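You operate a simulated robot arm through the tools that you are given. There is no shell and no other tool.

The job below is to be done with a simulated robot arm. You get a single attempt, and the scene is never put back.

## Task
Reject the leaking bearing on the spin tester and wipe the grease drip off the table.
Fine: switch the tester off before you take the bearing; it goes in the open reject box, which ends shut; wipe with the green pad and put it back. What is to be rubbed or washed off counts as gone when no trace of it is left.

The check looks at the end state, three seconds after you hand in, the way a careful person would. Anything else that was tipped, shoved, dropped, spilled or broken makes it a failure.

## Robot
A 7-joint arm with a fingered hand, fixed in place. Base frame: the origin is on the floor under the middle of its stand, x ahead of it, y to its left, z up; the work surface is at about z = 900. Units: mm, degrees, N and s.
It reaches about 1089 mm from its shoulder. Its first joint turns from -149.0 to 149.0 degrees. Payload 3.5 kg.
The tool frame sits at the grasp point between the pads (the TCP): z along the fingers, y along the line on which they close. The tips reach 30 mm beyond it. The gripper opens to 104 mm; its body begins 35 mm behind the TCP. The gripper is a hand of 4 fingers: y runs from the thumb to the fingers, the wrist lies at [-15, -110, -186] in the tool frame.
Orientation is told as [roll, pitch, yaw] about the base's x, y, z axes, in that order, counted from this pose: with the fingers straight down and the wrist toward the robot, the tool's x, y and z point along [0, 1, 0], [1, 0, 0] and [0, 0, -1] of the base frame.

## Interface
- The arm moves only by the tool move_arm. Its argument "targets" is a list that holds one entry, the list of rows, each a list of 6 numbers: the turn, a rotation vector about the tool's x, y, z in units of 90 degrees (1.0 is 90 degrees), then the shift along the tool's x, y, z in units of 400 mm (1.0 is 400 mm). In form: [[[wx, wy, wz, dx, dy, dz], ...]]. A call has 1 to 20 rows; each row is the pose to reach, as a shift and turn from the pose commanded when the call began, along the tool's axes at that moment. A call with a number of a shift or a turn outside -1 to 1 is refused whole. Each row takes 0.2 s and may step no farther than 50 mm and 8.6 degrees from the row before; otherwise, the whole call is refused. A pose out of reach is approached as far as the arm can. The call stops where the force on the tool passes 40 N (or 10 N more than at its start, if that is more) or the arm is blocked; 0.2 s more then pass. In this call time passes only in rows, and 0.2 s behind the last. It gives the time, the measured TCP pose, the force on the tool (base axes), the opening and the grip force at its end, in the units of the frame above (readings bear some noise), with the torque about the TCP (base axes, N m) and any sound that the robot's microphone picked up.
- Cameras (640 x 400 px; columns grow to the right, rows downward): "scene" is fixed at [51.6, 651.8, 1482.5]; the picture's right is [-0.14, -0.99, 0.00], its down [-0.87, 0.12, -0.48] and it looks along [0.48, -0.07, -0.88] (base axes); focal length 214 px, centre (320, 200). "wrist" rides on the gripper at [61, -92, -130] in the tool frame; the picture's right is [-0.81, 0.28, -0.52], its down [-0.53, -0.71, 0.46] and it looks along [-0.24, 0.64, 0.72] (tool axes); focal length 275 px, centre (320, 200). There is no depth. A picture from a camera that has moved, and an enlarged one, comes with that camera's place and axes in the base frame and with its lens.
- capture(camera): a new picture of that camera. It takes no simulated time.
- raise_lower(by): slides the trunk up (or, below 0, down) by that many mm; the arm rides with it, the base frame stays. It gives what a move gives, with no picture.
- set_fingers(index, middle, ring, thumb_bend, thumb_turn): sets how far each is bent, from 0 (flat) to 100 (curled in); at 30 the hand is open as for a grip, at 70 the pads meet at the TCP. One left out holds its place. A second passes; each finger stops where it meets its share of the squeeze, and holds until it gets a number again. It is the only way to open and close the hand. It gives what a move gives, with no picture; readings hold the bend of each and the force on the fingers (four entries, about 0 where the hand has none), thumb and palm. thumb_turn goes from beside the hand (0) to across from the fingers (100), as for a grip.
- enlarge(camera, box): a new picture of the part [left, top, right, bottom] of that camera's present view, enlarged. It takes no simulated time.
- finish_job(): hands the job in; it is judged then, once.

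Nothing tells you positions but the pictures and the camera data. Unless the task says otherwise, let go and move clear before handing in.

The tools are called after ">>>" by a JSON object that holds its "api" and its "payload". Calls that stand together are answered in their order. move_arm: Moves the arm, as the interface text tells. Its arguments: {"type":"object","properties":{"targets":{"type":"array","items":{"type":"array","items":{"type":"array","items":{"type":"number"}}}}},"required":["targets"]} The other tools are called the same way: raise_lower (by) moves the trunk up or down; set_fingers (index, middle, ring, thumb_bend, thumb_turn) moves the fingers one by one; capture (camera) takes a picture; enlarge (camera, box) takes an enlarged picture of a part of a camera's view; finish_job () hands the job in.

At the start:

```text
time_s: 0.0
eef_pos: [468.6, 629.0, 1278.9]
tool_rot: [0.0, -0.1, -0.1]
force: [-1.0, 0.5, -0.4]
wrist_torque: [0.0, 0.03, 0.02]
opening: 103.8
grasp_force: 0.1
shape: jaw
bend: [30.0, 30.0, 30.0, 30.0, 98.0]
finger forces: [0.1, 0.1, 0.1, 0.0, 0.1, 0.0]
trunk travel left (down, up): [-575.0, 135.0]
```

scene: 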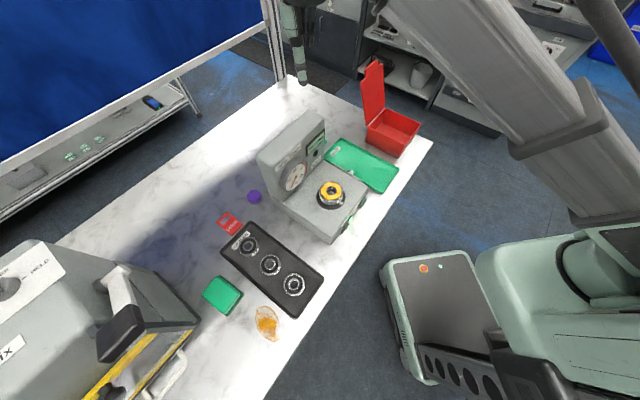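
wrist: 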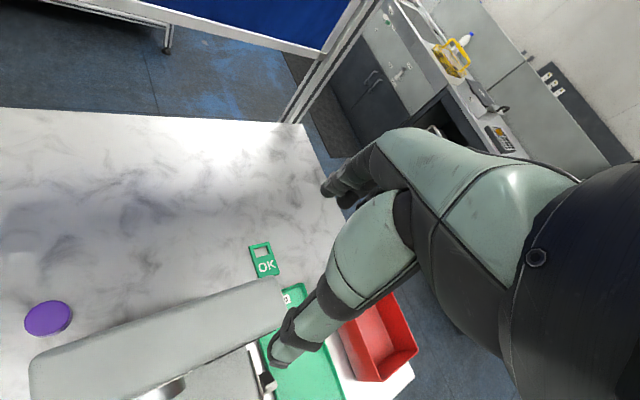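

I see a table with a spin tester (a bearing with a yellow ring on its spindle), a red open reject box, a green tray, a black tray with three bearings, a green pad and an orange grease drip. I'll look closer before moving anything.

>>> {"api": "enlarge", "payload": {"camera": "scene", "box": [240, 90, 400, 250]}}

>>> {"api": "enlarge", "payload": {"camera": "scene", "box": [180, 200, 340, 360]}}

>>> {"api": "enlarge", "payload": {"camera": "scene", "box": [320, 50, 440, 200]}}

>>> {"api": "capture", "payload": {"camera": "wrist"}}

```text
2.50 times, centred on (320, 170) of scene
camera zoom: at [51.6, 651.8, 1482.5], right [-0.14, -0.99, 0.0], down [-0.87, 0.12, -0.48], along [0.48, -0.07, -0.88], focal length 536 px, centre (320, 275)
```

zoom: 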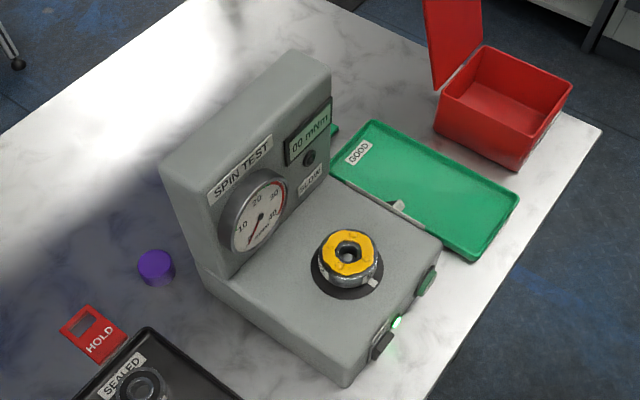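

```text
2.50 times, centred on (260, 280) of scene
camera zoom: at [51.6, 651.8, 1482.5], right [-0.14, -0.99, 0.0], down [-0.87, 0.12, -0.48], along [0.48, -0.07, -0.88], focal length 536 px, centre (470, 0)
```

zoom: 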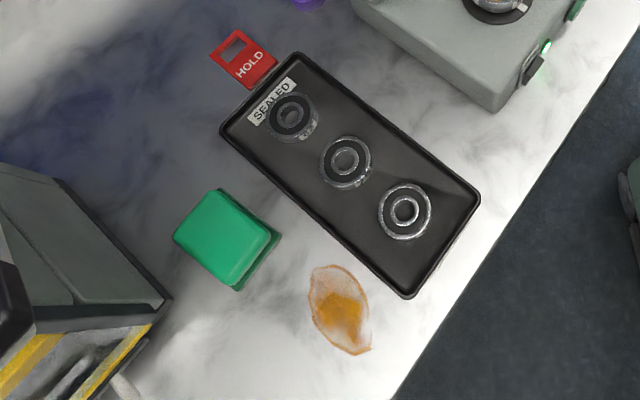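

```text
2.67 times, centred on (380, 125) of scene
camera zoom: at [51.6, 651.8, 1482.5], right [-0.14, -0.99, 0.0], down [-0.87, 0.12, -0.48], along [0.48, -0.07, -0.88], focal length 572 px, centre (160, 400)
```

zoom: 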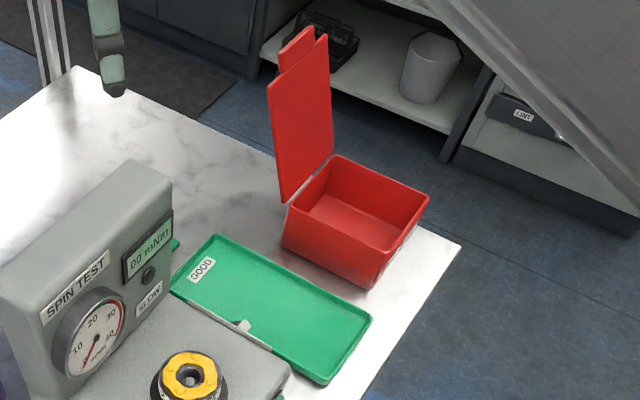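

```text
taken
camera wrist: at [377.1, 691.7, 1409.7], right [0.28, -0.81, 0.52], down [-0.71, -0.53, -0.46], along [0.64, -0.24, -0.72], focal length 275 px, centre (320, 200)
```

wrist: 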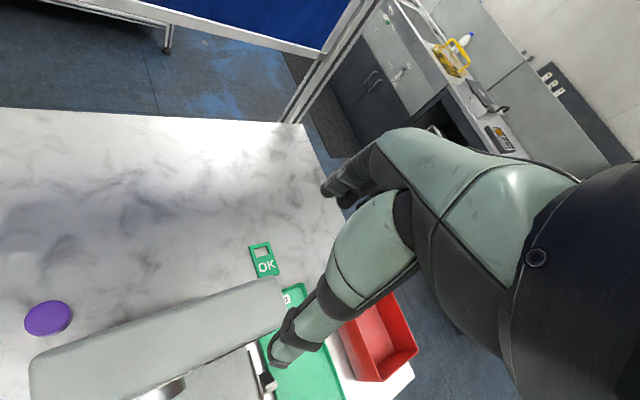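

The tester has controls on its front face, and the bearing sits on a spindle with some sort of latch. I'm taking tighter views of the controls, bearing, box and drip.

>>> {"api": "enlarge", "payload": {"camera": "scene", "box": [310, 170, 370, 240]}}

>>> {"api": "enlarge", "payload": {"camera": "scene", "box": [280, 110, 340, 180]}}

>>> {"api": "enlarge", "payload": {"camera": "scene", "box": [195, 270, 295, 350]}}

>>> {"api": "enlarge", "payload": {"camera": "scene", "box": [350, 50, 440, 170]}}

>>> {"api": "enlarge", "payload": {"camera": "scene", "box": [0, 230, 220, 400]}}

>>> {"api": "enlarge", "payload": {"camera": "scene", "box": [360, 240, 540, 400]}}

```text
5.71 times, centred on (340, 205) of scene
camera zoom: at [51.6, 651.8, 1482.5], right [-0.14, -0.99, 0.0], down [-0.87, 0.12, -0.48], along [0.48, -0.07, -0.88], focal length 1226 px, centre (206, 171)
```

zoom: 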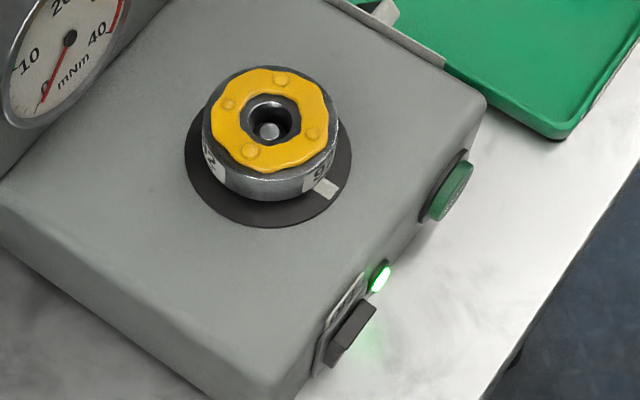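

```text
5.71 times, centred on (310, 145) of scene
camera zoom: at [51.6, 651.8, 1482.5], right [-0.14, -0.99, 0.0], down [-0.87, 0.12, -0.48], along [0.48, -0.07, -0.88], focal length 1226 px, centre (377, 514)
```

zoom: 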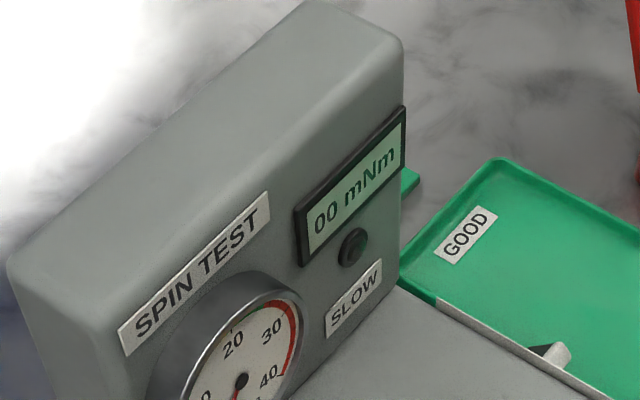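

```text
5.00 times, centred on (245, 310) of scene
camera zoom: at [51.6, 651.8, 1482.5], right [-0.14, -0.99, 0.0], down [-0.87, 0.12, -0.48], along [0.48, -0.07, -0.88], focal length 1072 px, centre (695, -350)
```

zoom: 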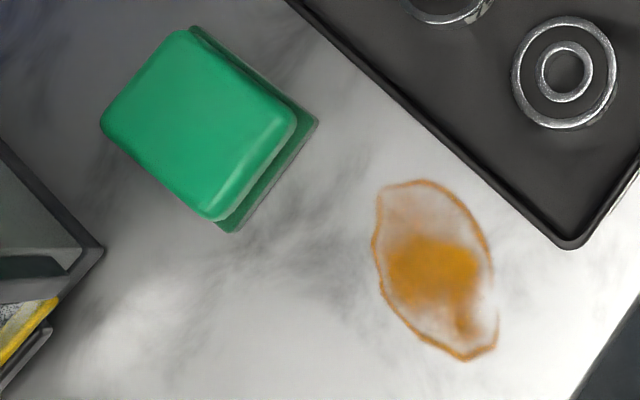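

```text
3.33 times, centred on (395, 110) of scene
camera zoom: at [51.6, 651.8, 1482.5], right [-0.14, -0.99, 0.0], down [-0.87, 0.12, -0.48], along [0.48, -0.07, -0.88], focal length 715 px, centre (70, 500)
```

zoom: 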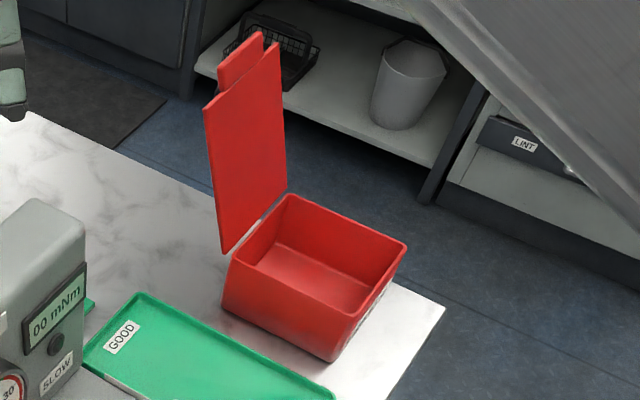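

```text
2.35 times, centred on (110, 315) of scene
camera zoom: at [51.6, 651.8, 1482.5], right [-0.14, -0.99, 0.0], down [-0.87, 0.12, -0.48], along [0.48, -0.07, -0.88], focal length 505 px, centre (814, -71)
```

zoom: 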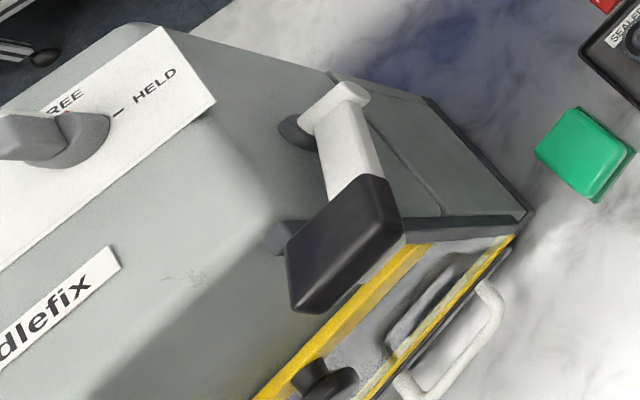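

```text
2.50 times, centred on (450, 320) of scene
camera zoom: at [51.6, 651.8, 1482.5], right [-0.14, -0.99, 0.0], down [-0.87, 0.12, -0.48], along [0.48, -0.07, -0.88], focal length 536 px, centre (-5, -100)
```

zoom: 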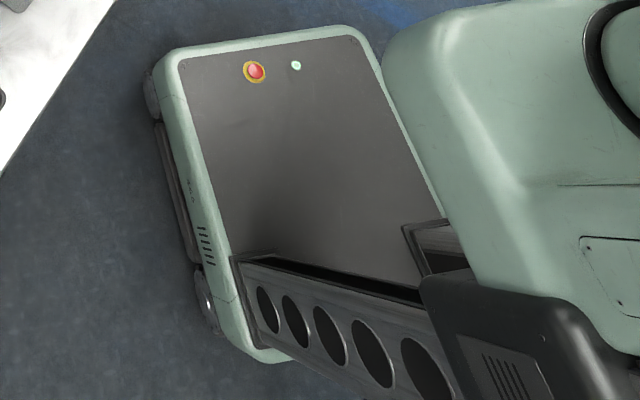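

The tester front (green button, lit LED, black rocker) faces the robot, about 45° turned from my base axes. I take the table edge to run from about (565,170) to (-77,784). I'll bring the hand back toward the robot and turn it 46° to see the front panel with the wrist camera.

>>> {"api": "move_arm", "payload": {"targets": [[[0, 0, -0.0511, -0.0479, -0.076, 0.0322], [0, 0, -0.1022, -0.0958, -0.1519, 0.0645], [0, 0, -0.1533, -0.1437, -0.2279, 0.0968], [0, 0, -0.2044, -0.1916, -0.3038, 0.129], [0, 0, -0.2555, -0.2395, -0.3798, 0.1613], [0, 0, -0.3066, -0.2874, -0.4557, 0.1935], [0, 0, -0.3577, -0.3353, -0.5317, 0.2258], [0, 0, -0.4088, -0.3832, -0.6076, 0.258], [0, 0, -0.4599, -0.4311, -0.6836, 0.2903], [0, 0, -0.511, -0.479, -0.7595, 0.3225]]]}}

>>> {"api": "capture", "payload": {"camera": "wrist"}}

>>> {"api": "capture", "payload": {"camera": "scene"}}

```text
time_s: 2.2
eef_pos: [160.6, 437.2, 1146.9]
tool_rot: [0.1, 0.0, 46.0]
force: [0.8, 0.3, 0.6]
wrist_torque: [-0.01, 0.03, 0.03]
opening: 103.8
grasp_force: 0.3
shape: jaw
bend: [30.0, 30.0, 30.0, 30.0, 98.0]
finger forces: [0.1, 0.1, 0.0, 0.0, 0.0, 0.0]
trunk travel left (down, up): [-575.0, 135.0]
```

```text
taken
camera wrist: at [55.4, 415.2, 1277.7], right [0.77, -0.36, 0.52], down [-0.11, -0.88, -0.46], along [0.62, 0.29, -0.72], focal length 275 px, centre (320, 200)
```

wrist: 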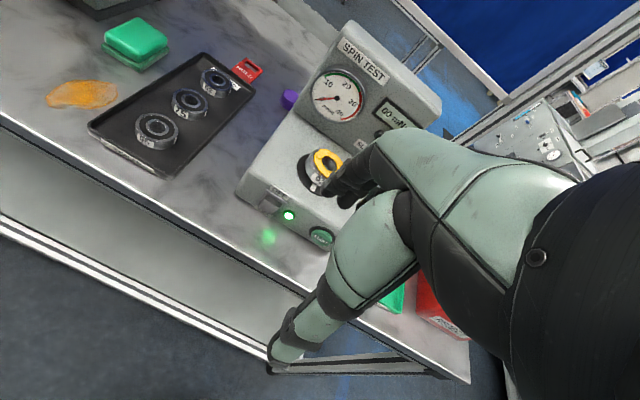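

```text
taken
```

scene: 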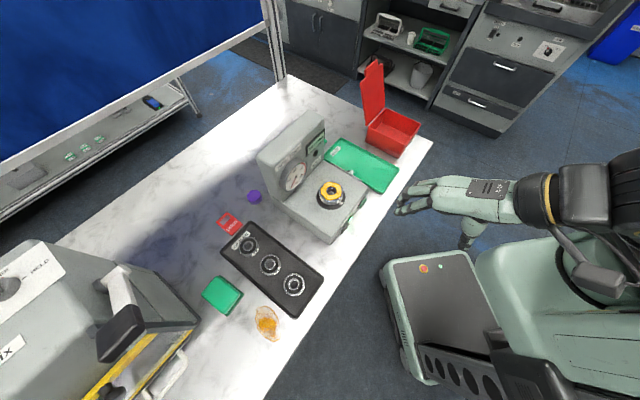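

Now the wrist camera sees the front panel, bearing and tray. I'm enlarging the controls, the bearing and the rest.

>>> {"api": "enlarge", "payload": {"camera": "wrist", "box": [230, 150, 350, 250]}}

>>> {"api": "enlarge", "payload": {"camera": "wrist", "box": [40, 10, 250, 180]}}

>>> {"api": "enlarge", "payload": {"camera": "wrist", "box": [280, 20, 450, 160]}}

>>> {"api": "enlarge", "payload": {"camera": "scene", "box": [350, 50, 520, 250]}}

```text
4.00 times, centred on (290, 200) of wrist
camera zoom: at [55.4, 415.2, 1277.7], right [0.77, -0.36, 0.52], down [-0.11, -0.88, -0.46], along [0.62, 0.29, -0.72], focal length 1101 px, centre (440, 200)
```

zoom: 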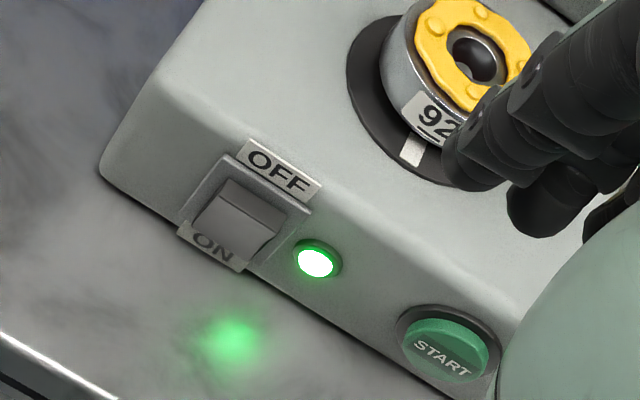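

```text
2.35 times, centred on (145, 95) of wrist
camera zoom: at [55.4, 415.2, 1277.7], right [0.77, -0.36, 0.52], down [-0.11, -0.88, -0.46], along [0.62, 0.29, -0.72], focal length 648 px, centre (732, 447)
```

zoom: 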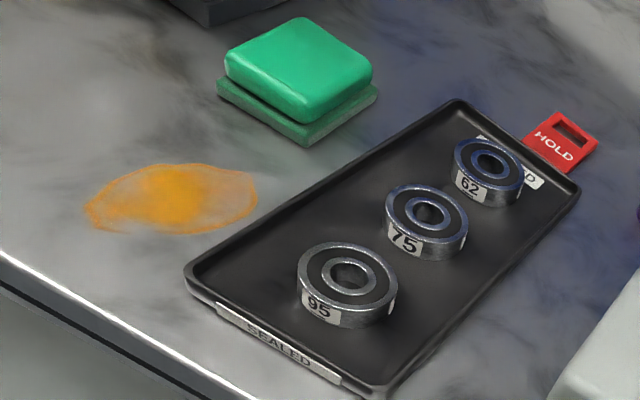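

```text
2.86 times, centred on (365, 90) of wrist
camera zoom: at [55.4, 415.2, 1277.7], right [0.77, -0.36, 0.52], down [-0.11, -0.88, -0.46], along [0.62, 0.29, -0.72], focal length 786 px, centre (191, 514)
```

zoom: 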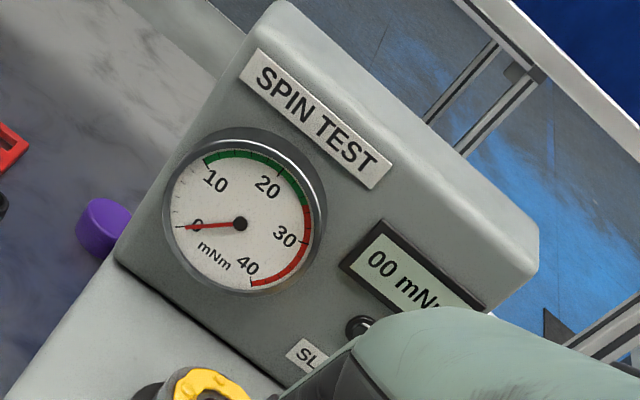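

```text
2.00 times, centred on (435, 150) of scene
camera zoom: at [51.6, 651.8, 1482.5], right [-0.14, -0.99, 0.0], down [-0.87, 0.12, -0.48], along [0.48, -0.07, -0.88], focal length 429 px, centre (90, 300)
```

zoom: 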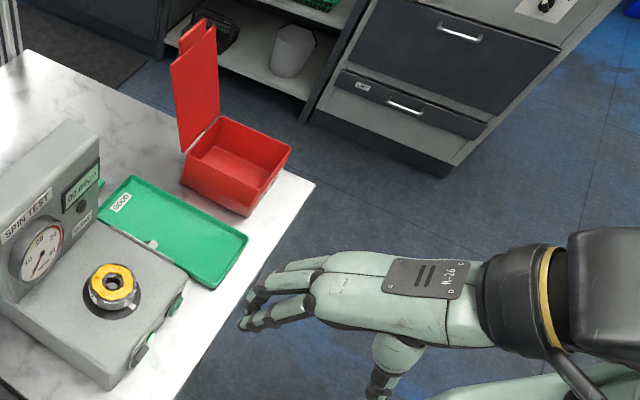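

The rocker shows OFF above and ON below, the lamp is lit, and the bearing (92) leaks yellow grease on top. Triangulating, the bearing's top centre is at roughly s=-165, d=650 in table axes (z 1010) and the rocker at s=-206, d=575, z 943. I need a closer look at the rocker's shape.

>>> {"api": "enlarge", "payload": {"camera": "wrist", "box": [265, 180, 315, 225]}}

>>> {"api": "enlarge", "payload": {"camera": "scene", "box": [325, 205, 365, 240]}}

>>> {"api": "enlarge", "payload": {"camera": "wrist", "box": [290, 130, 370, 200]}}

```text
8.89 times, centred on (290, 202) of wrist
camera zoom: at [55.4, 415.2, 1277.7], right [0.77, -0.36, 0.52], down [-0.11, -0.88, -0.46], along [0.62, 0.29, -0.72], focal length 2447 px, centre (587, 178)
```

zoom: 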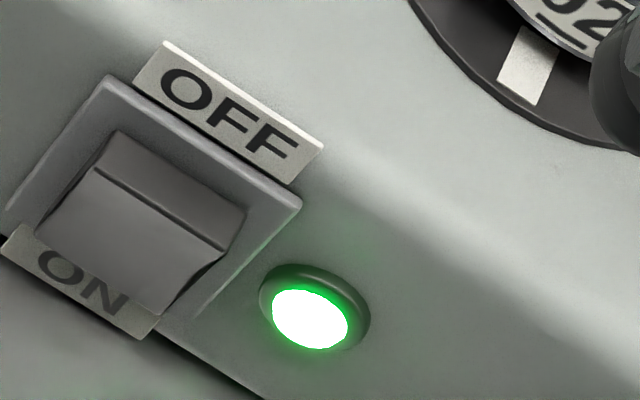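

```text
11.43 times, centred on (345, 222) of scene
camera zoom: at [51.6, 651.8, 1482.5], right [-0.14, -0.99, 0.0], down [-0.87, 0.12, -0.48], along [0.48, -0.07, -0.88], focal length 2451 px, centre (34, -57)
```

zoom: 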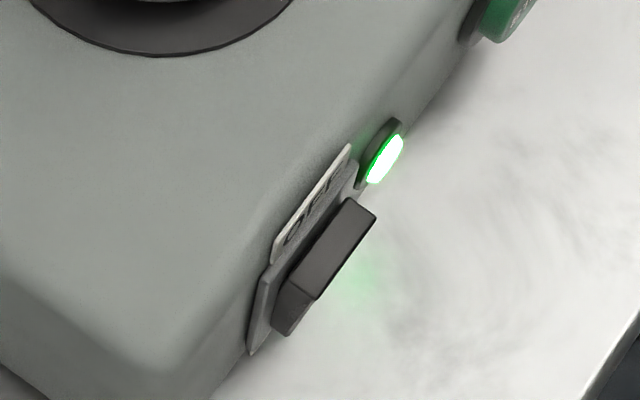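

```text
5.71 times, centred on (330, 165) of wrist
camera zoom: at [55.4, 415.2, 1277.7], right [0.77, -0.36, 0.52], down [-0.11, -0.88, -0.46], along [0.62, 0.29, -0.72], focal length 1573 px, centre (263, 400)
```

zoom: 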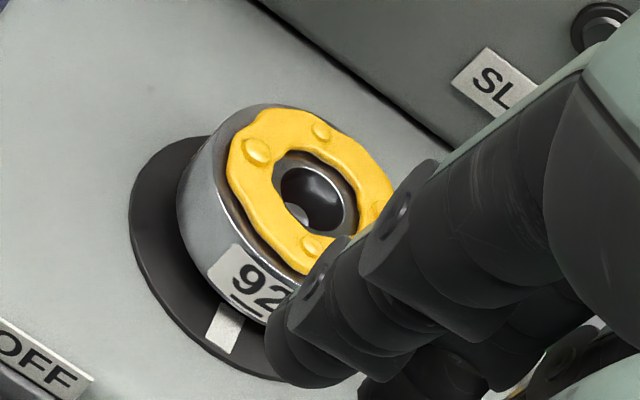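

The rocker's upper (OFF) edge sticks out, so pushing that edge in should switch it off. I'll curl the other fingers and leave the index out, then look at how the hand is shaped for pressing.

>>> {"api": "set_fingers", "payload": {"index": 15, "middle": 95, "ring": 95}}

>>> {"api": "capture", "payload": {"camera": "wrist"}}

>>> {"api": "enlarge", "payload": {"camera": "scene", "box": [370, 140, 560, 280]}}

```text
time_s: 3.2
eef_pos: [162.5, 437.1, 1147.2]
tool_rot: [-0.1, 0.0, 46.0]
force: [0.3, 0.5, 0.1]
wrist_torque: [0.02, 0.01, 0.0]
opening: 124.3
grasp_force: 0.0
shape: fingers
bend: [15.0, 95.0, 95.0, 30.0, 98.0]
finger forces: [0.0, 0.0, 0.0, 0.1, 0.0, 0.0]
trunk travel left (down, up): [-575.0, 135.0]
```

```text
taken
camera wrist: at [55.8, 415.7, 1277.9], right [0.77, -0.37, 0.52], down [-0.11, -0.88, -0.46], along [0.62, 0.29, -0.72], focal length 275 px, centre (320, 200)
```

wrist: 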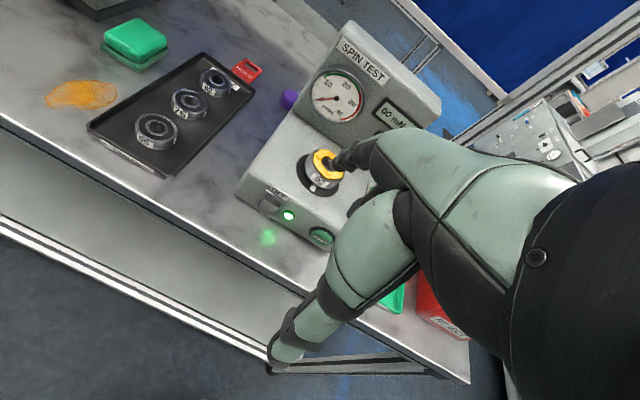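

```text
2.86 times, centred on (465, 210) of scene
camera zoom: at [51.6, 651.8, 1482.5], right [-0.14, -0.99, 0.0], down [-0.87, 0.12, -0.48], along [0.48, -0.07, -0.88], focal length 613 px, centre (-94, 171)
```

zoom: 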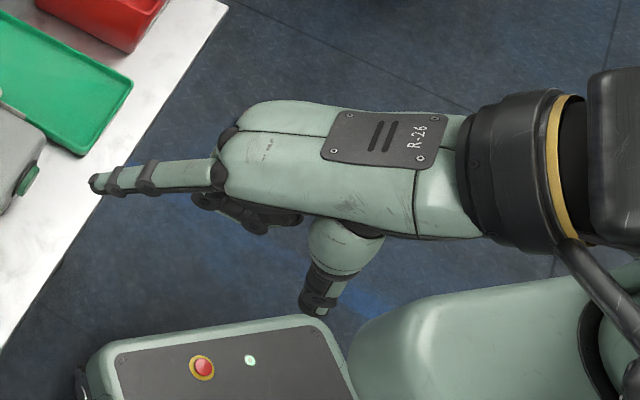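

The index now reaches out alone; I estimate its tip about 89 mm along tool y and 18 mm along z from the TCP. I'll tilt the hand 20° forward, then lower the trunk so the fingertip stands in front of the rocker's OFF edge.

>>> {"api": "move_arm", "payload": {"targets": [[[-0.074, 0, 0, 0.013, 0.0175, 0], [-0.148, 0, 0, 0.025, 0.035, 0], [-0.222, 0, 0, 0.038, 0.0525, 0]]]}}

>>> {"api": "raise_lower", "payload": {"by": -130}}

>>> {"api": "capture", "payload": {"camera": "wrist"}}

>>> {"api": "capture", "payload": {"camera": "scene"}}

```text
time_s: 4.0
eef_pos: [168.9, 481.5, 1160.9]
tool_rot: [0.0, -20.0, 46.0]
force: [-1.0, -0.6, -0.1]
wrist_torque: [-0.06, -0.04, -0.03]
opening: 124.2
grasp_force: 0.1
shape: fingers
bend: [15.0, 95.0, 95.0, 30.0, 98.0]
finger forces: [0.0, 0.0, 0.0, 0.0, 0.0, 0.0]
out of reach, approached as far as the arm can: row 2, 3
trunk travel left (down, up): [-575.0, 135.0]
```

```text
time_s: 5.6
eef_pos: [168.3, 481.0, 1029.5]
tool_rot: [0.0, -19.9, 46.0]
force: [0.2, 0.4, 0.0]
wrist_torque: [0.01, 0.01, 0.0]
opening: 124.2
grasp_force: 0.0
shape: fingers
bend: [15.0, 95.0, 95.0, 30.0, 98.0]
finger forces: [0.0, 0.0, 0.0, 0.0, 0.1, 0.0]
trunk travel left (down, up): [-445.0, 265.0]
```

```text
taken
camera wrist: at [34.2, 432.0, 1121.3], right [0.64, -0.5, 0.58], down [0.03, -0.74, -0.67], along [0.77, 0.44, -0.46], focal length 275 px, centre (320, 200)
```

wrist: 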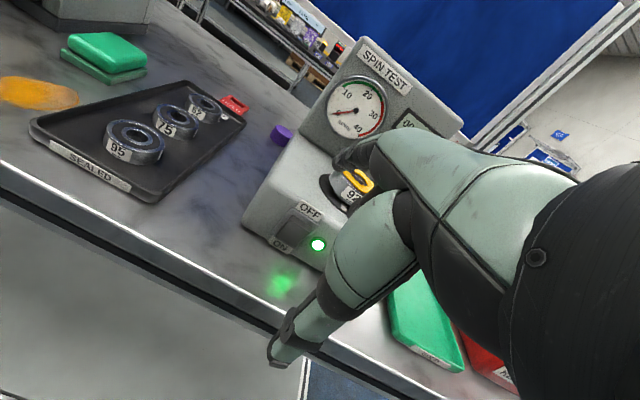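

```text
taken
```

scene: 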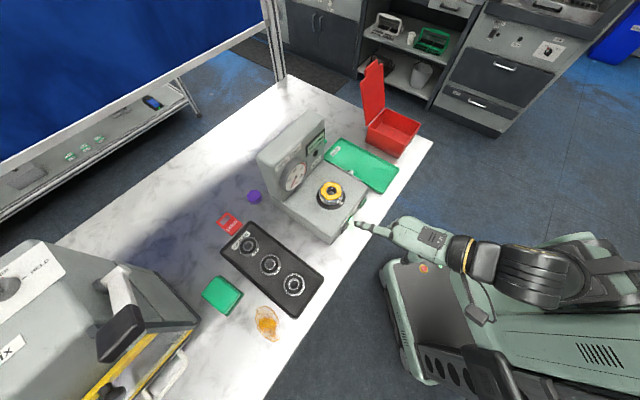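

The arm couldn't fold in quite that far, but the tilt is right and the hand is at z≈1030. I'm measuring where the index tip is relative to the panel before lowering more.

>>> {"api": "enlarge", "payload": {"camera": "scene", "box": [320, 190, 420, 260]}}

>>> {"api": "enlarge", "payload": {"camera": "wrist", "box": [260, 130, 400, 270]}}

```text
5.71 times, centred on (370, 225) of scene
camera zoom: at [51.6, 651.8, 1482.5], right [-0.14, -0.99, 0.0], down [-0.87, 0.12, -0.48], along [0.48, -0.07, -0.88], focal length 1226 px, centre (34, 57)
```

zoom: 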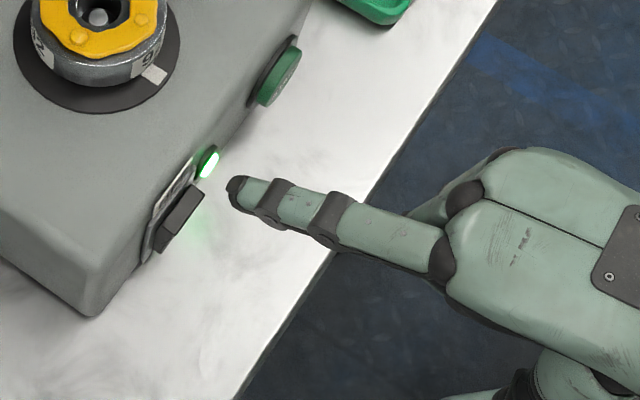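

```text
2.86 times, centred on (330, 200) of wrist
camera zoom: at [34.2, 432.0, 1121.3], right [0.64, -0.5, 0.58], down [0.03, -0.74, -0.67], along [0.77, 0.44, -0.46], focal length 786 px, centre (291, 200)
```

zoom: 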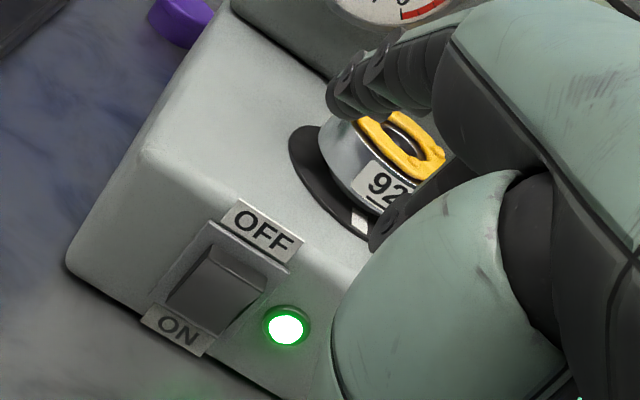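

The tip is at about s=-224, d=549, z=1048; the rocker's OFF ridge is at s=-205, d=570, z=956. I'll shift sideways 19 mm first and check where the arm really goes.

>>> {"api": "move_arm", "payload": {"targets": [[[0, 0, 0, -0.0475, 0, 0]]]}}

```text
time_s: 6.0
eef_pos: [182.2, 477.7, 1034.2]
tool_rot: [-0.1, -19.8, 46.1]
force: [-0.9, -0.8, 0.3]
wrist_torque: [-0.03, 0.0, -0.01]
opening: 124.4
grasp_force: 0.0
shape: fingers
bend: [15.0, 95.0, 95.0, 30.0, 98.0]
finger forces: [0.1, 0.0, 0.1, 0.1, 0.0, 0.2]
out of reach, approached as far as the arm can: row 1
trunk travel left (down, up): [-445.0, 265.0]
```

The arm drifted 7 mm outward because it is near its inner limit; the tip should be about 14 mm short of the rocker ridge. I'll lower part way and check.

>>> {"api": "raise_lower", "payload": {"by": -55}}

>>> {"api": "enlarge", "payload": {"camera": "scene", "box": [320, 190, 420, 260]}}

>>> {"api": "enlarge", "payload": {"camera": "wrist", "box": [240, 110, 400, 270]}}

```text
time_s: 6.9
eef_pos: [182.9, 477.6, 979.6]
tool_rot: [-0.2, -19.8, 45.9]
force: [0.0, -0.4, 0.6]
wrist_torque: [0.0, 0.0, -0.01]
opening: 124.6
grasp_force: 0.0
shape: fingers
bend: [15.0, 95.0, 95.0, 30.0, 98.0]
finger forces: [0.0, 0.0, 0.1, 0.0, 0.0, 0.0]
trunk travel left (down, up): [-390.0, 320.0]
```

```text
5.71 times, centred on (370, 225) of scene
camera zoom: at [51.6, 651.8, 1482.5], right [-0.14, -0.99, 0.0], down [-0.87, 0.12, -0.48], along [0.48, -0.07, -0.88], focal length 1226 px, centre (34, 57)
```

zoom: 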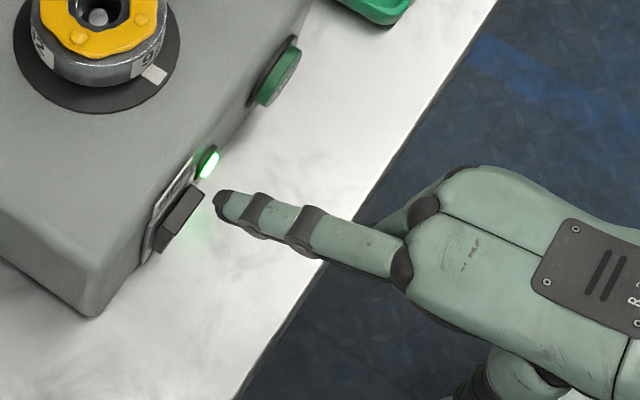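

```text
2.50 times, centred on (320, 190) of wrist
camera zoom: at [48.7, 427.8, 1071.5], right [0.64, -0.5, 0.58], down [0.02, -0.74, -0.67], along [0.77, 0.44, -0.46], focal length 688 px, centre (320, 225)
```

zoom: 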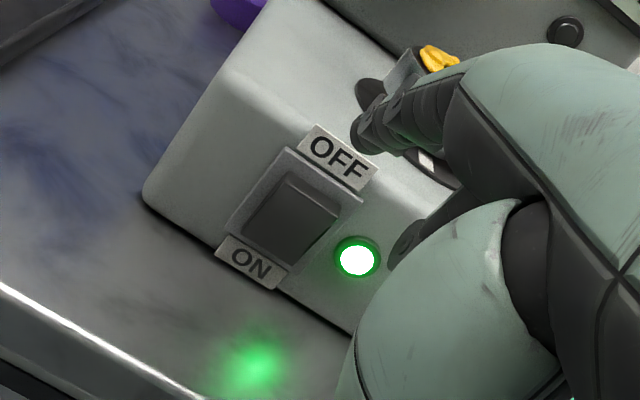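

The tip is at about s=-209, d=557, z=997. Lowering 40 mm brings it level with the OFF ridge, still some 12 mm in front.

>>> {"api": "raise_lower", "payload": {"by": -40}}

>>> {"api": "enlarge", "payload": {"camera": "scene", "box": [320, 190, 420, 260]}}

>>> {"api": "enlarge", "payload": {"camera": "wrist", "box": [240, 70, 400, 230]}}

```text
time_s: 7.8
eef_pos: [182.5, 476.8, 940.7]
tool_rot: [-0.1, -19.7, 46.1]
force: [0.1, 0.6, 0.2]
wrist_torque: [-0.03, -0.02, 0.05]
opening: 124.2
grasp_force: 0.1
shape: fingers
bend: [15.0, 95.0, 95.0, 30.0, 98.0]
finger forces: [0.0, 0.0, 0.1, 0.0, 0.1, 0.0]
trunk travel left (down, up): [-350.0, 360.0]
```

```text
5.71 times, centred on (370, 225) of scene
camera zoom: at [51.6, 651.8, 1482.5], right [-0.14, -0.99, 0.0], down [-0.87, 0.12, -0.48], along [0.48, -0.07, -0.88], focal length 1226 px, centre (34, 57)
```

zoom: 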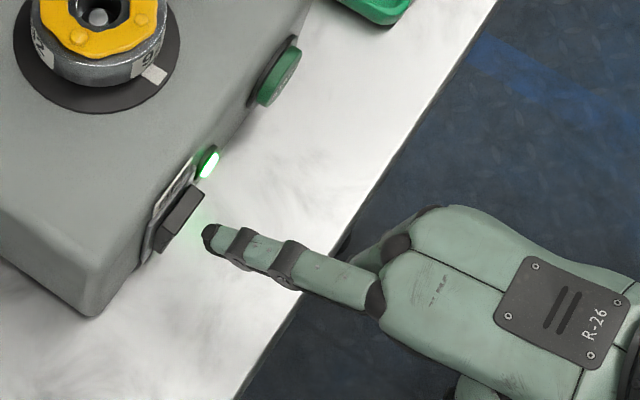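

```text
2.50 times, centred on (320, 150) of wrist
camera zoom: at [48.7, 427.8, 1031.4], right [0.64, -0.5, 0.58], down [0.02, -0.74, -0.67], along [0.77, 0.44, -0.46], focal length 688 px, centre (320, 325)
```

zoom: 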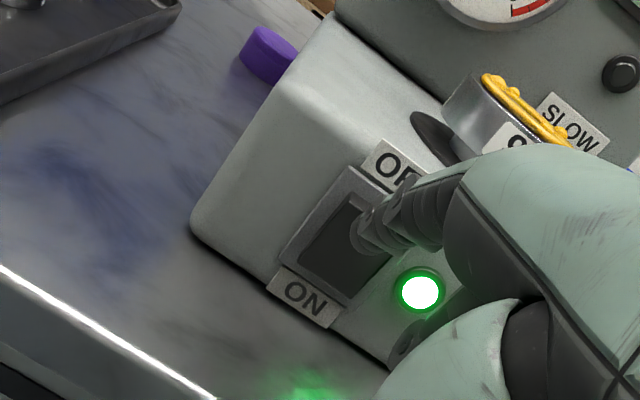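

The fingertip now stands right in front of the OFF end of the rocker. I'll creep forward 5 mm to see how commanded and real motion relate.

>>> {"api": "move_arm", "payload": {"targets": [[[0, 0, 0, 0, 0.01175, 0.0043]]]}}

```text
time_s: 8.2
eef_pos: [187.0, 480.6, 940.0]
tool_rot: [-0.1, -19.8, 46.0]
force: [0.0, -0.2, -0.1]
wrist_torque: [0.01, -0.02, -0.01]
opening: 124.2
grasp_force: 0.2
shape: fingers
bend: [15.0, 95.0, 95.0, 30.0, 98.0]
finger forces: [0.1, 0.0, 0.0, 0.1, 0.1, 0.1]
trunk travel left (down, up): [-350.0, 360.0]
```

Good, the arm tracks commands again. Now I push forward gradually on the OFF end.

>>> {"api": "move_arm", "payload": {"targets": [[[0, 0, 0, 0, 0.0094, 0.0034], [0, 0, 0, 0, 0.0188, 0.0068], [0, 0, 0, 0, 0.0282, 0.0103]]]}}

>>> {"api": "enlarge", "payload": {"camera": "scene", "box": [320, 190, 420, 260]}}

>>> {"api": "enlarge", "payload": {"camera": "wrist", "box": [240, 70, 400, 230]}}

```text
time_s: 9.0
eef_pos: [192.7, 488.4, 941.6]
tool_rot: [-0.1, -19.9, 46.0]
force: [-5.9, -7.2, 6.3]
wrist_torque: [0.52, -0.41, 0.09]
opening: 123.2
grasp_force: 6.7
shape: fingers
bend: [15.0, 95.0, 95.0, 30.0, 98.0]
finger forces: [12.4, 0.0, 0.1, 0.0, 0.1, 0.0]
trunk travel left (down, up): [-350.0, 360.0]
heard: click
```

```text
5.71 times, centred on (370, 225) of scene
camera zoom: at [51.6, 651.8, 1482.5], right [-0.14, -0.99, 0.0], down [-0.87, 0.12, -0.48], along [0.48, -0.07, -0.88], focal length 1226 px, centre (34, 57)
```

zoom: 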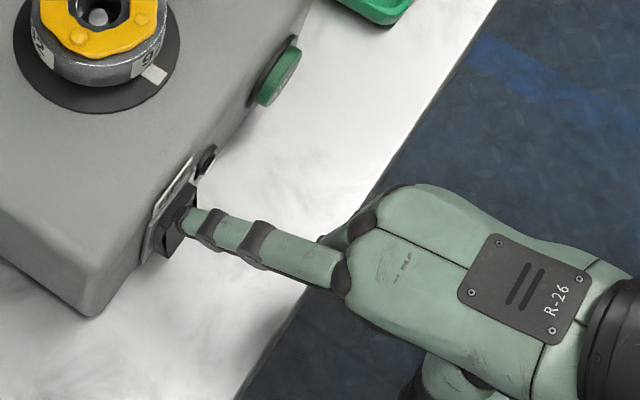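

```text
2.50 times, centred on (320, 150) of wrist
camera zoom: at [59.2, 439.1, 1032.5], right [0.64, -0.5, 0.58], down [0.03, -0.74, -0.67], along [0.77, 0.44, -0.46], focal length 688 px, centre (320, 325)
```

zoom: 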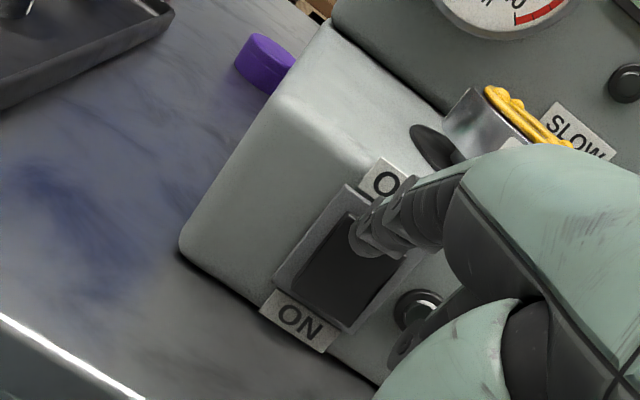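

I heard a click and the lamp is dark: the tester is off. I'll back the finger away and raise the trunk.

>>> {"api": "move_arm", "payload": {"targets": [[[0, 0, 0, 0, -0.0188, -0.0068], [0, 0, 0, 0, -0.0376, -0.0137]]]}}

>>> {"api": "raise_lower", "payload": {"by": 200}}

>>> {"api": "enlarge", "payload": {"camera": "scene", "box": [310, 160, 410, 240]}}

>>> {"api": "capture", "payload": {"camera": "wrist"}}

```text
time_s: 9.6
eef_pos: [183.7, 478.2, 939.9]
tool_rot: [-0.1, -19.8, 45.9]
force: [0.9, -0.2, -0.5]
wrist_torque: [0.03, -0.02, -0.02]
opening: 124.6
grasp_force: 0.0
shape: fingers
bend: [15.0, 95.0, 95.0, 30.0, 98.0]
finger forces: [0.0, 0.0, 0.0, 0.0, 0.0, 0.0]
trunk travel left (down, up): [-350.0, 360.0]
```

```text
time_s: 11.7
eef_pos: [182.9, 479.2, 1140.4]
tool_rot: [0.0, -19.8, 46.0]
force: [0.3, 1.2, -0.6]
wrist_torque: [-0.05, -0.02, 0.01]
opening: 124.3
grasp_force: 0.1
shape: fingers
bend: [15.0, 95.0, 95.0, 30.0, 98.0]
finger forces: [0.0, 0.0, 0.1, 0.0, 0.0, 0.0]
trunk travel left (down, up): [-550.0, 160.0]
```

```text
5.00 times, centred on (360, 200) of scene
camera zoom: at [51.6, 651.8, 1482.5], right [-0.14, -0.99, 0.0], down [-0.87, 0.12, -0.48], along [0.48, -0.07, -0.88], focal length 1072 px, centre (120, 200)
```

zoom: 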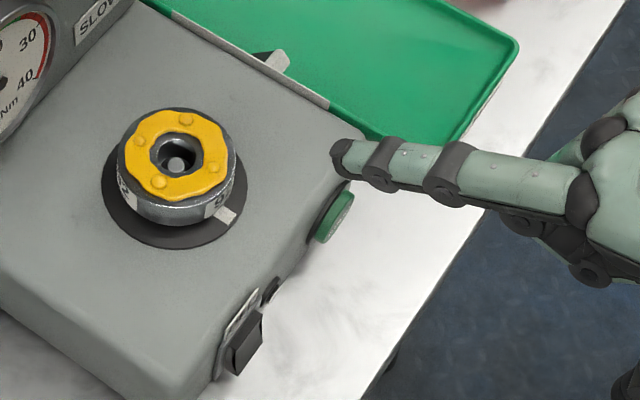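

```text
taken
camera wrist: at [49.9, 428.8, 1231.5], right [0.64, -0.5, 0.58], down [0.02, -0.74, -0.67], along [0.77, 0.44, -0.46], focal length 275 px, centre (320, 200)
```

wrist: 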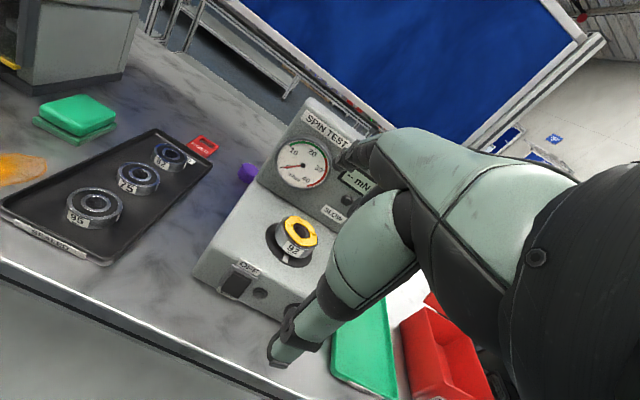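

The tester is off. There's a small light-coloured thing on the tester's right side by the green tray; I'll check what it is and look at the bearing's sides before planning the grasp.

>>> {"api": "enlarge", "payload": {"camera": "scene", "box": [335, 150, 375, 180]}}

>>> {"api": "enlarge", "payload": {"camera": "wrist", "box": [250, 200, 340, 280]}}

>>> {"api": "enlarge", "payload": {"camera": "scene", "box": [312, 175, 352, 215]}}

```text
13.33 times, centred on (355, 165) of scene
camera zoom: at [51.6, 651.8, 1482.5], right [-0.14, -0.99, 0.0], down [-0.87, 0.12, -0.48], along [0.48, -0.07, -0.88], focal length 2860 px, centre (-147, 667)
```

zoom: 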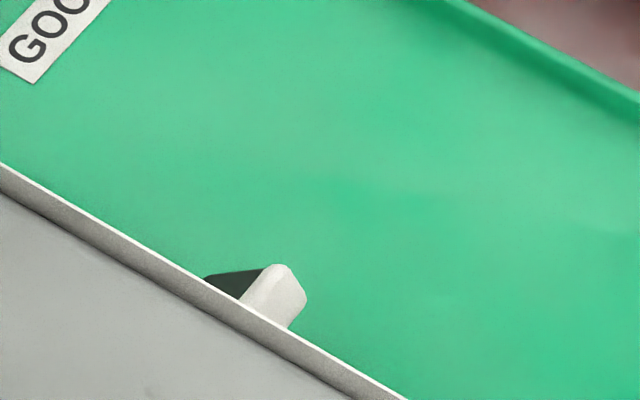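

```text
5.00 times, centred on (295, 240) of wrist
camera zoom: at [49.9, 428.8, 1231.5], right [0.64, -0.5, 0.58], down [0.02, -0.74, -0.67], along [0.77, 0.44, -0.46], focal length 1376 px, centre (445, 0)
```

zoom: 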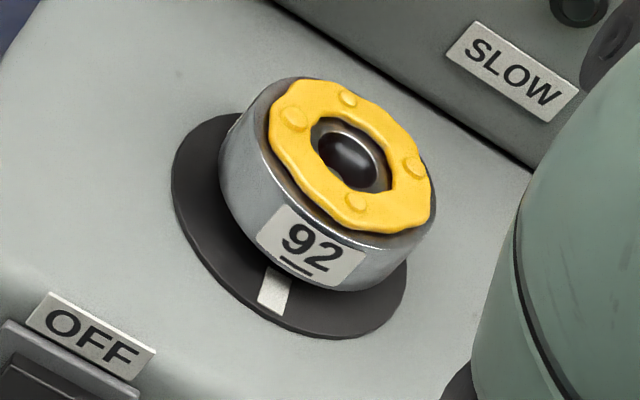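

```text
10.00 times, centred on (332, 195) of scene
camera zoom: at [51.6, 651.8, 1482.5], right [-0.14, -0.99, 0.0], down [-0.87, 0.12, -0.48], along [0.48, -0.07, -0.88], focal length 2145 px, centre (200, 250)
```

zoom: 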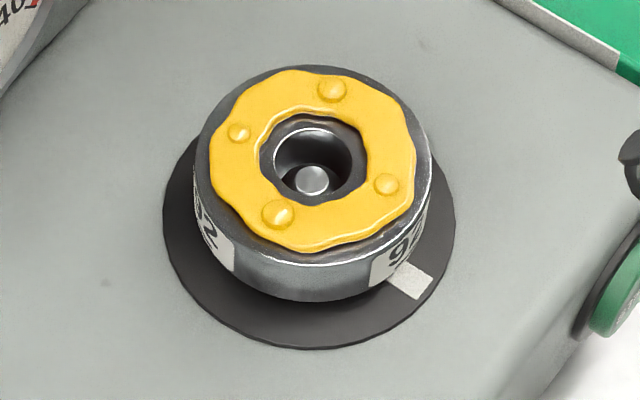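

The bearing (61 mm OD, about 20 mm tall, top z≈1010) sits on a short spindle pin and should lift straight up. The gauge sticks out behind it, so I'll grasp with the hand turned so the fingers close mostly sideways. First I untilt the hand, move out and up.

>>> {"api": "move_arm", "payload": {"targets": [[[0.074, 0, 0, 0, 0.0641, -0.0299], [0.148, 0, 0, 0, 0.1282, -0.0598], [0.222, 0, 0, 0, 0.1923, -0.0897]]]}}

>>> {"api": "set_fingers", "payload": {"index": 38, "middle": 38, "ring": 38, "thumb_bend": 38}}

>>> {"api": "capture", "payload": {"camera": "wrist"}}

>>> {"api": "enlarge", "payload": {"camera": "scene", "box": [320, 120, 520, 260]}}

```text
time_s: 12.5
eef_pos: [226.0, 522.4, 1198.2]
tool_rot: [0.1, 0.2, 45.9]
force: [0.0, -0.5, 0.3]
wrist_torque: [0.04, 0.02, 0.01]
opening: 124.3
grasp_force: 0.1
shape: fingers
bend: [15.0, 95.0, 95.0, 30.0, 98.0]
finger forces: [0.0, 0.0, 0.0, 0.1, 0.0, 0.0]
trunk travel left (down, up): [-550.0, 160.0]
```

```text
time_s: 13.5
eef_pos: [226.2, 521.0, 1198.3]
tool_rot: [-0.1, 0.2, 45.9]
force: [0.5, -0.2, -0.1]
wrist_torque: [-0.02, 0.03, -0.03]
opening: 83.7
grasp_force: 0.1
shape: fingers
bend: [38.0, 38.0, 38.0, 38.0, 98.0]
finger forces: [0.1, 0.0, 0.1, 0.1, 0.1, 0.1]
trunk travel left (down, up): [-550.0, 160.0]
```

```text
taken
camera wrist: at [119.2, 500.5, 1328.3], right [0.77, -0.36, 0.52], down [-0.11, -0.88, -0.45], along [0.62, 0.29, -0.73], focal length 275 px, centre (320, 200)
```

wrist: 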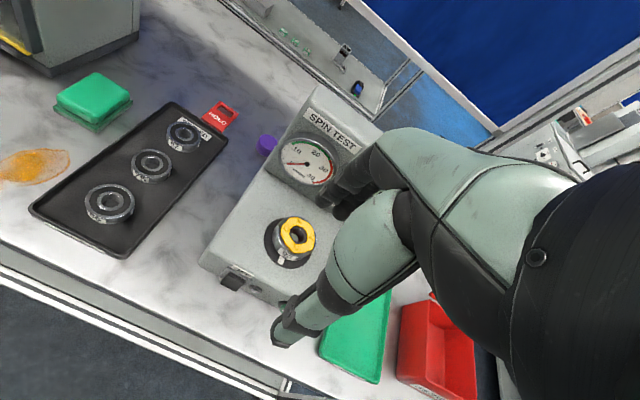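

```text
2.86 times, centred on (420, 190) of scene
camera zoom: at [51.6, 651.8, 1482.5], right [-0.14, -0.99, 0.0], down [-0.87, 0.12, -0.48], along [0.48, -0.07, -0.88], focal length 613 px, centre (34, 229)
```

zoom: 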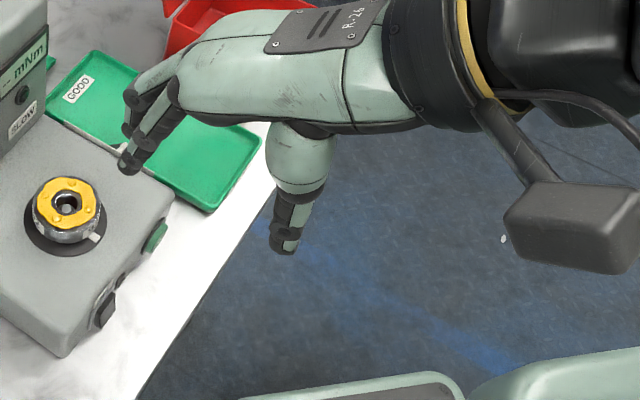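

The fingers are at an 84 mm opening, right for approaching. Now I swing over the bearing with yaw turned to about -14°, staying above the tester.

>>> {"api": "move_arm", "payload": {"targets": [[[0, 0, 0.0834, -0.0102, 0.0366, 0], [0, 0, 0.1668, -0.0205, 0.0731, 0], [0, 0, 0.25, -0.0307, 0.1097, 0], [0, 0, 0.3334, -0.0409, 0.1463, 0], [0, 0, 0.4168, -0.0511, 0.1828, 0], [0, 0, 0.5, -0.0614, 0.2194, 0], [0, 0, 0.5834, -0.0716, 0.256, 0], [0, 0, 0.6667, -0.0818, 0.2925, 0]]]}}

>>> {"api": "capture", "payload": {"camera": "wrist"}}

>>> {"api": "capture", "payload": {"camera": "scene"}}

```text
time_s: 15.3
eef_pos: [330.8, 585.0, 1198.9]
tool_rot: [-0.2, 0.0, -14.2]
force: [-0.3, -1.1, -0.4]
wrist_torque: [0.02, -0.03, 0.02]
opening: 83.7
grasp_force: 0.1
shape: fingers
bend: [38.0, 38.0, 38.0, 38.0, 98.0]
finger forces: [0.0, 0.0, 0.0, 0.0, 0.0, 0.0]
trunk travel left (down, up): [-550.0, 160.0]
```

```text
taken
camera wrist: at [258.5, 668.5, 1328.9], right [0.07, -0.85, 0.52], down [-0.82, -0.34, -0.45], along [0.56, -0.4, -0.72], focal length 275 px, centre (320, 200)
```

wrist: 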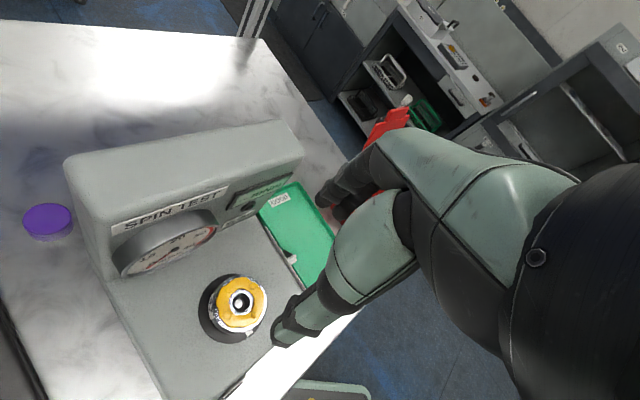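

```text
taken
```

scene: 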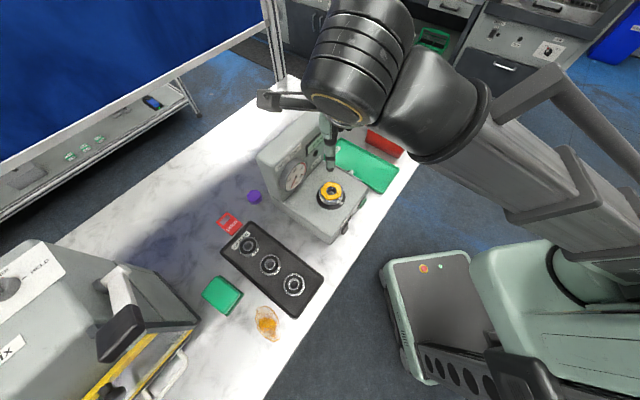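

Hand is above the bearing. I'm zooming to refine the bearing's position before descending.

>>> {"api": "enlarge", "payload": {"camera": "wrist", "box": [190, 255, 290, 355]}}

>>> {"api": "enlarge", "payload": {"camera": "scene", "box": [280, 100, 380, 240]}}

```text
4.00 times, centred on (240, 305) of wrist
camera zoom: at [258.5, 668.5, 1328.9], right [0.07, -0.85, 0.52], down [-0.82, -0.34, -0.45], along [0.56, -0.4, -0.72], focal length 1101 px, centre (640, -220)
```

zoom: 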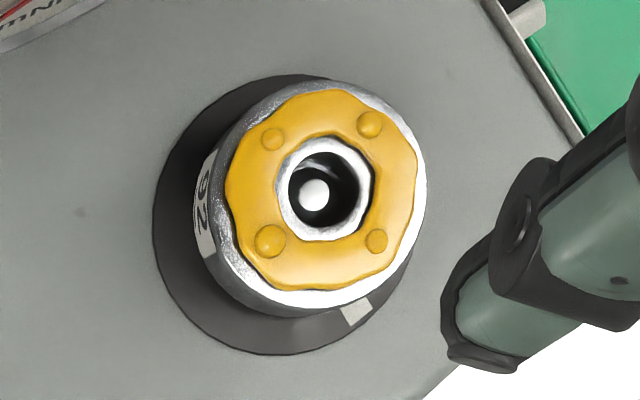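

```text
2.86 times, centred on (330, 170) of scene
camera zoom: at [51.6, 651.8, 1482.5], right [-0.14, -0.99, 0.0], down [-0.87, 0.12, -0.48], along [0.48, -0.07, -0.88], focal length 613 px, centre (291, 286)
```

zoom: 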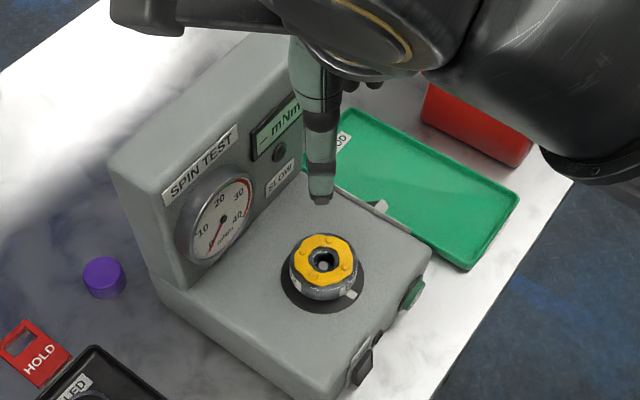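

The bearing centre comes out at about (331, 584), right beneath the TCP. Lowering the trunk 140 mm, then checking alignment.

>>> {"api": "raise_lower", "payload": {"by": -140}}

>>> {"api": "capture", "payload": {"camera": "wrist"}}

>>> {"api": "capture", "payload": {"camera": "scene"}}

```text
time_s: 17.0
eef_pos: [331.1, 583.9, 1059.7]
tool_rot: [-0.1, 0.0, -14.1]
force: [0.1, -0.4, -0.1]
wrist_torque: [-0.01, 0.03, 0.0]
opening: 83.7
grasp_force: 0.0
shape: fingers
bend: [38.0, 38.0, 38.0, 38.0, 98.0]
finger forces: [0.0, 0.1, 0.0, 0.0, 0.1, 0.1]
trunk travel left (down, up): [-410.0, 300.0]
```

```text
taken
camera wrist: at [258.1, 668.1, 1189.0], right [0.07, -0.85, 0.52], down [-0.82, -0.34, -0.45], along [0.57, -0.4, -0.72], focal length 275 px, centre (320, 200)
```

wrist: 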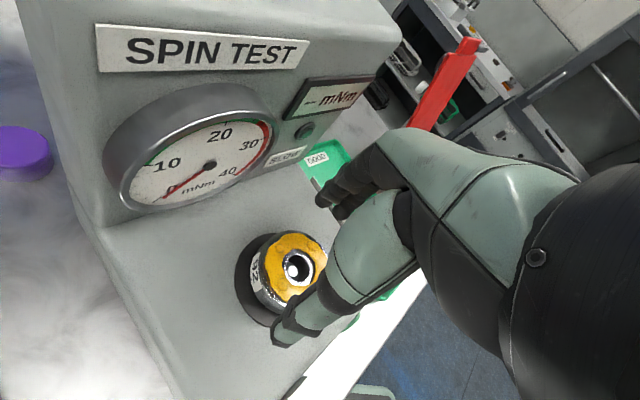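

```text
taken
```

scene: 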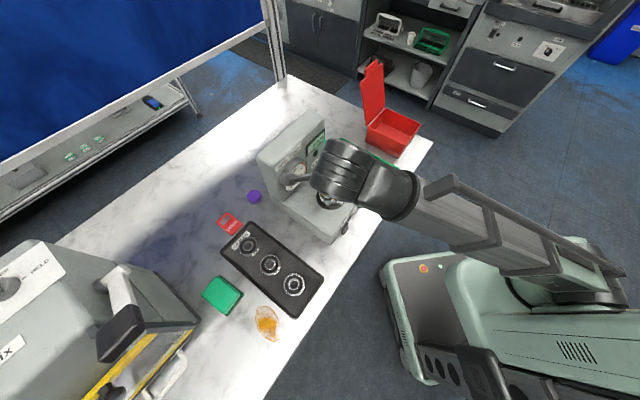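

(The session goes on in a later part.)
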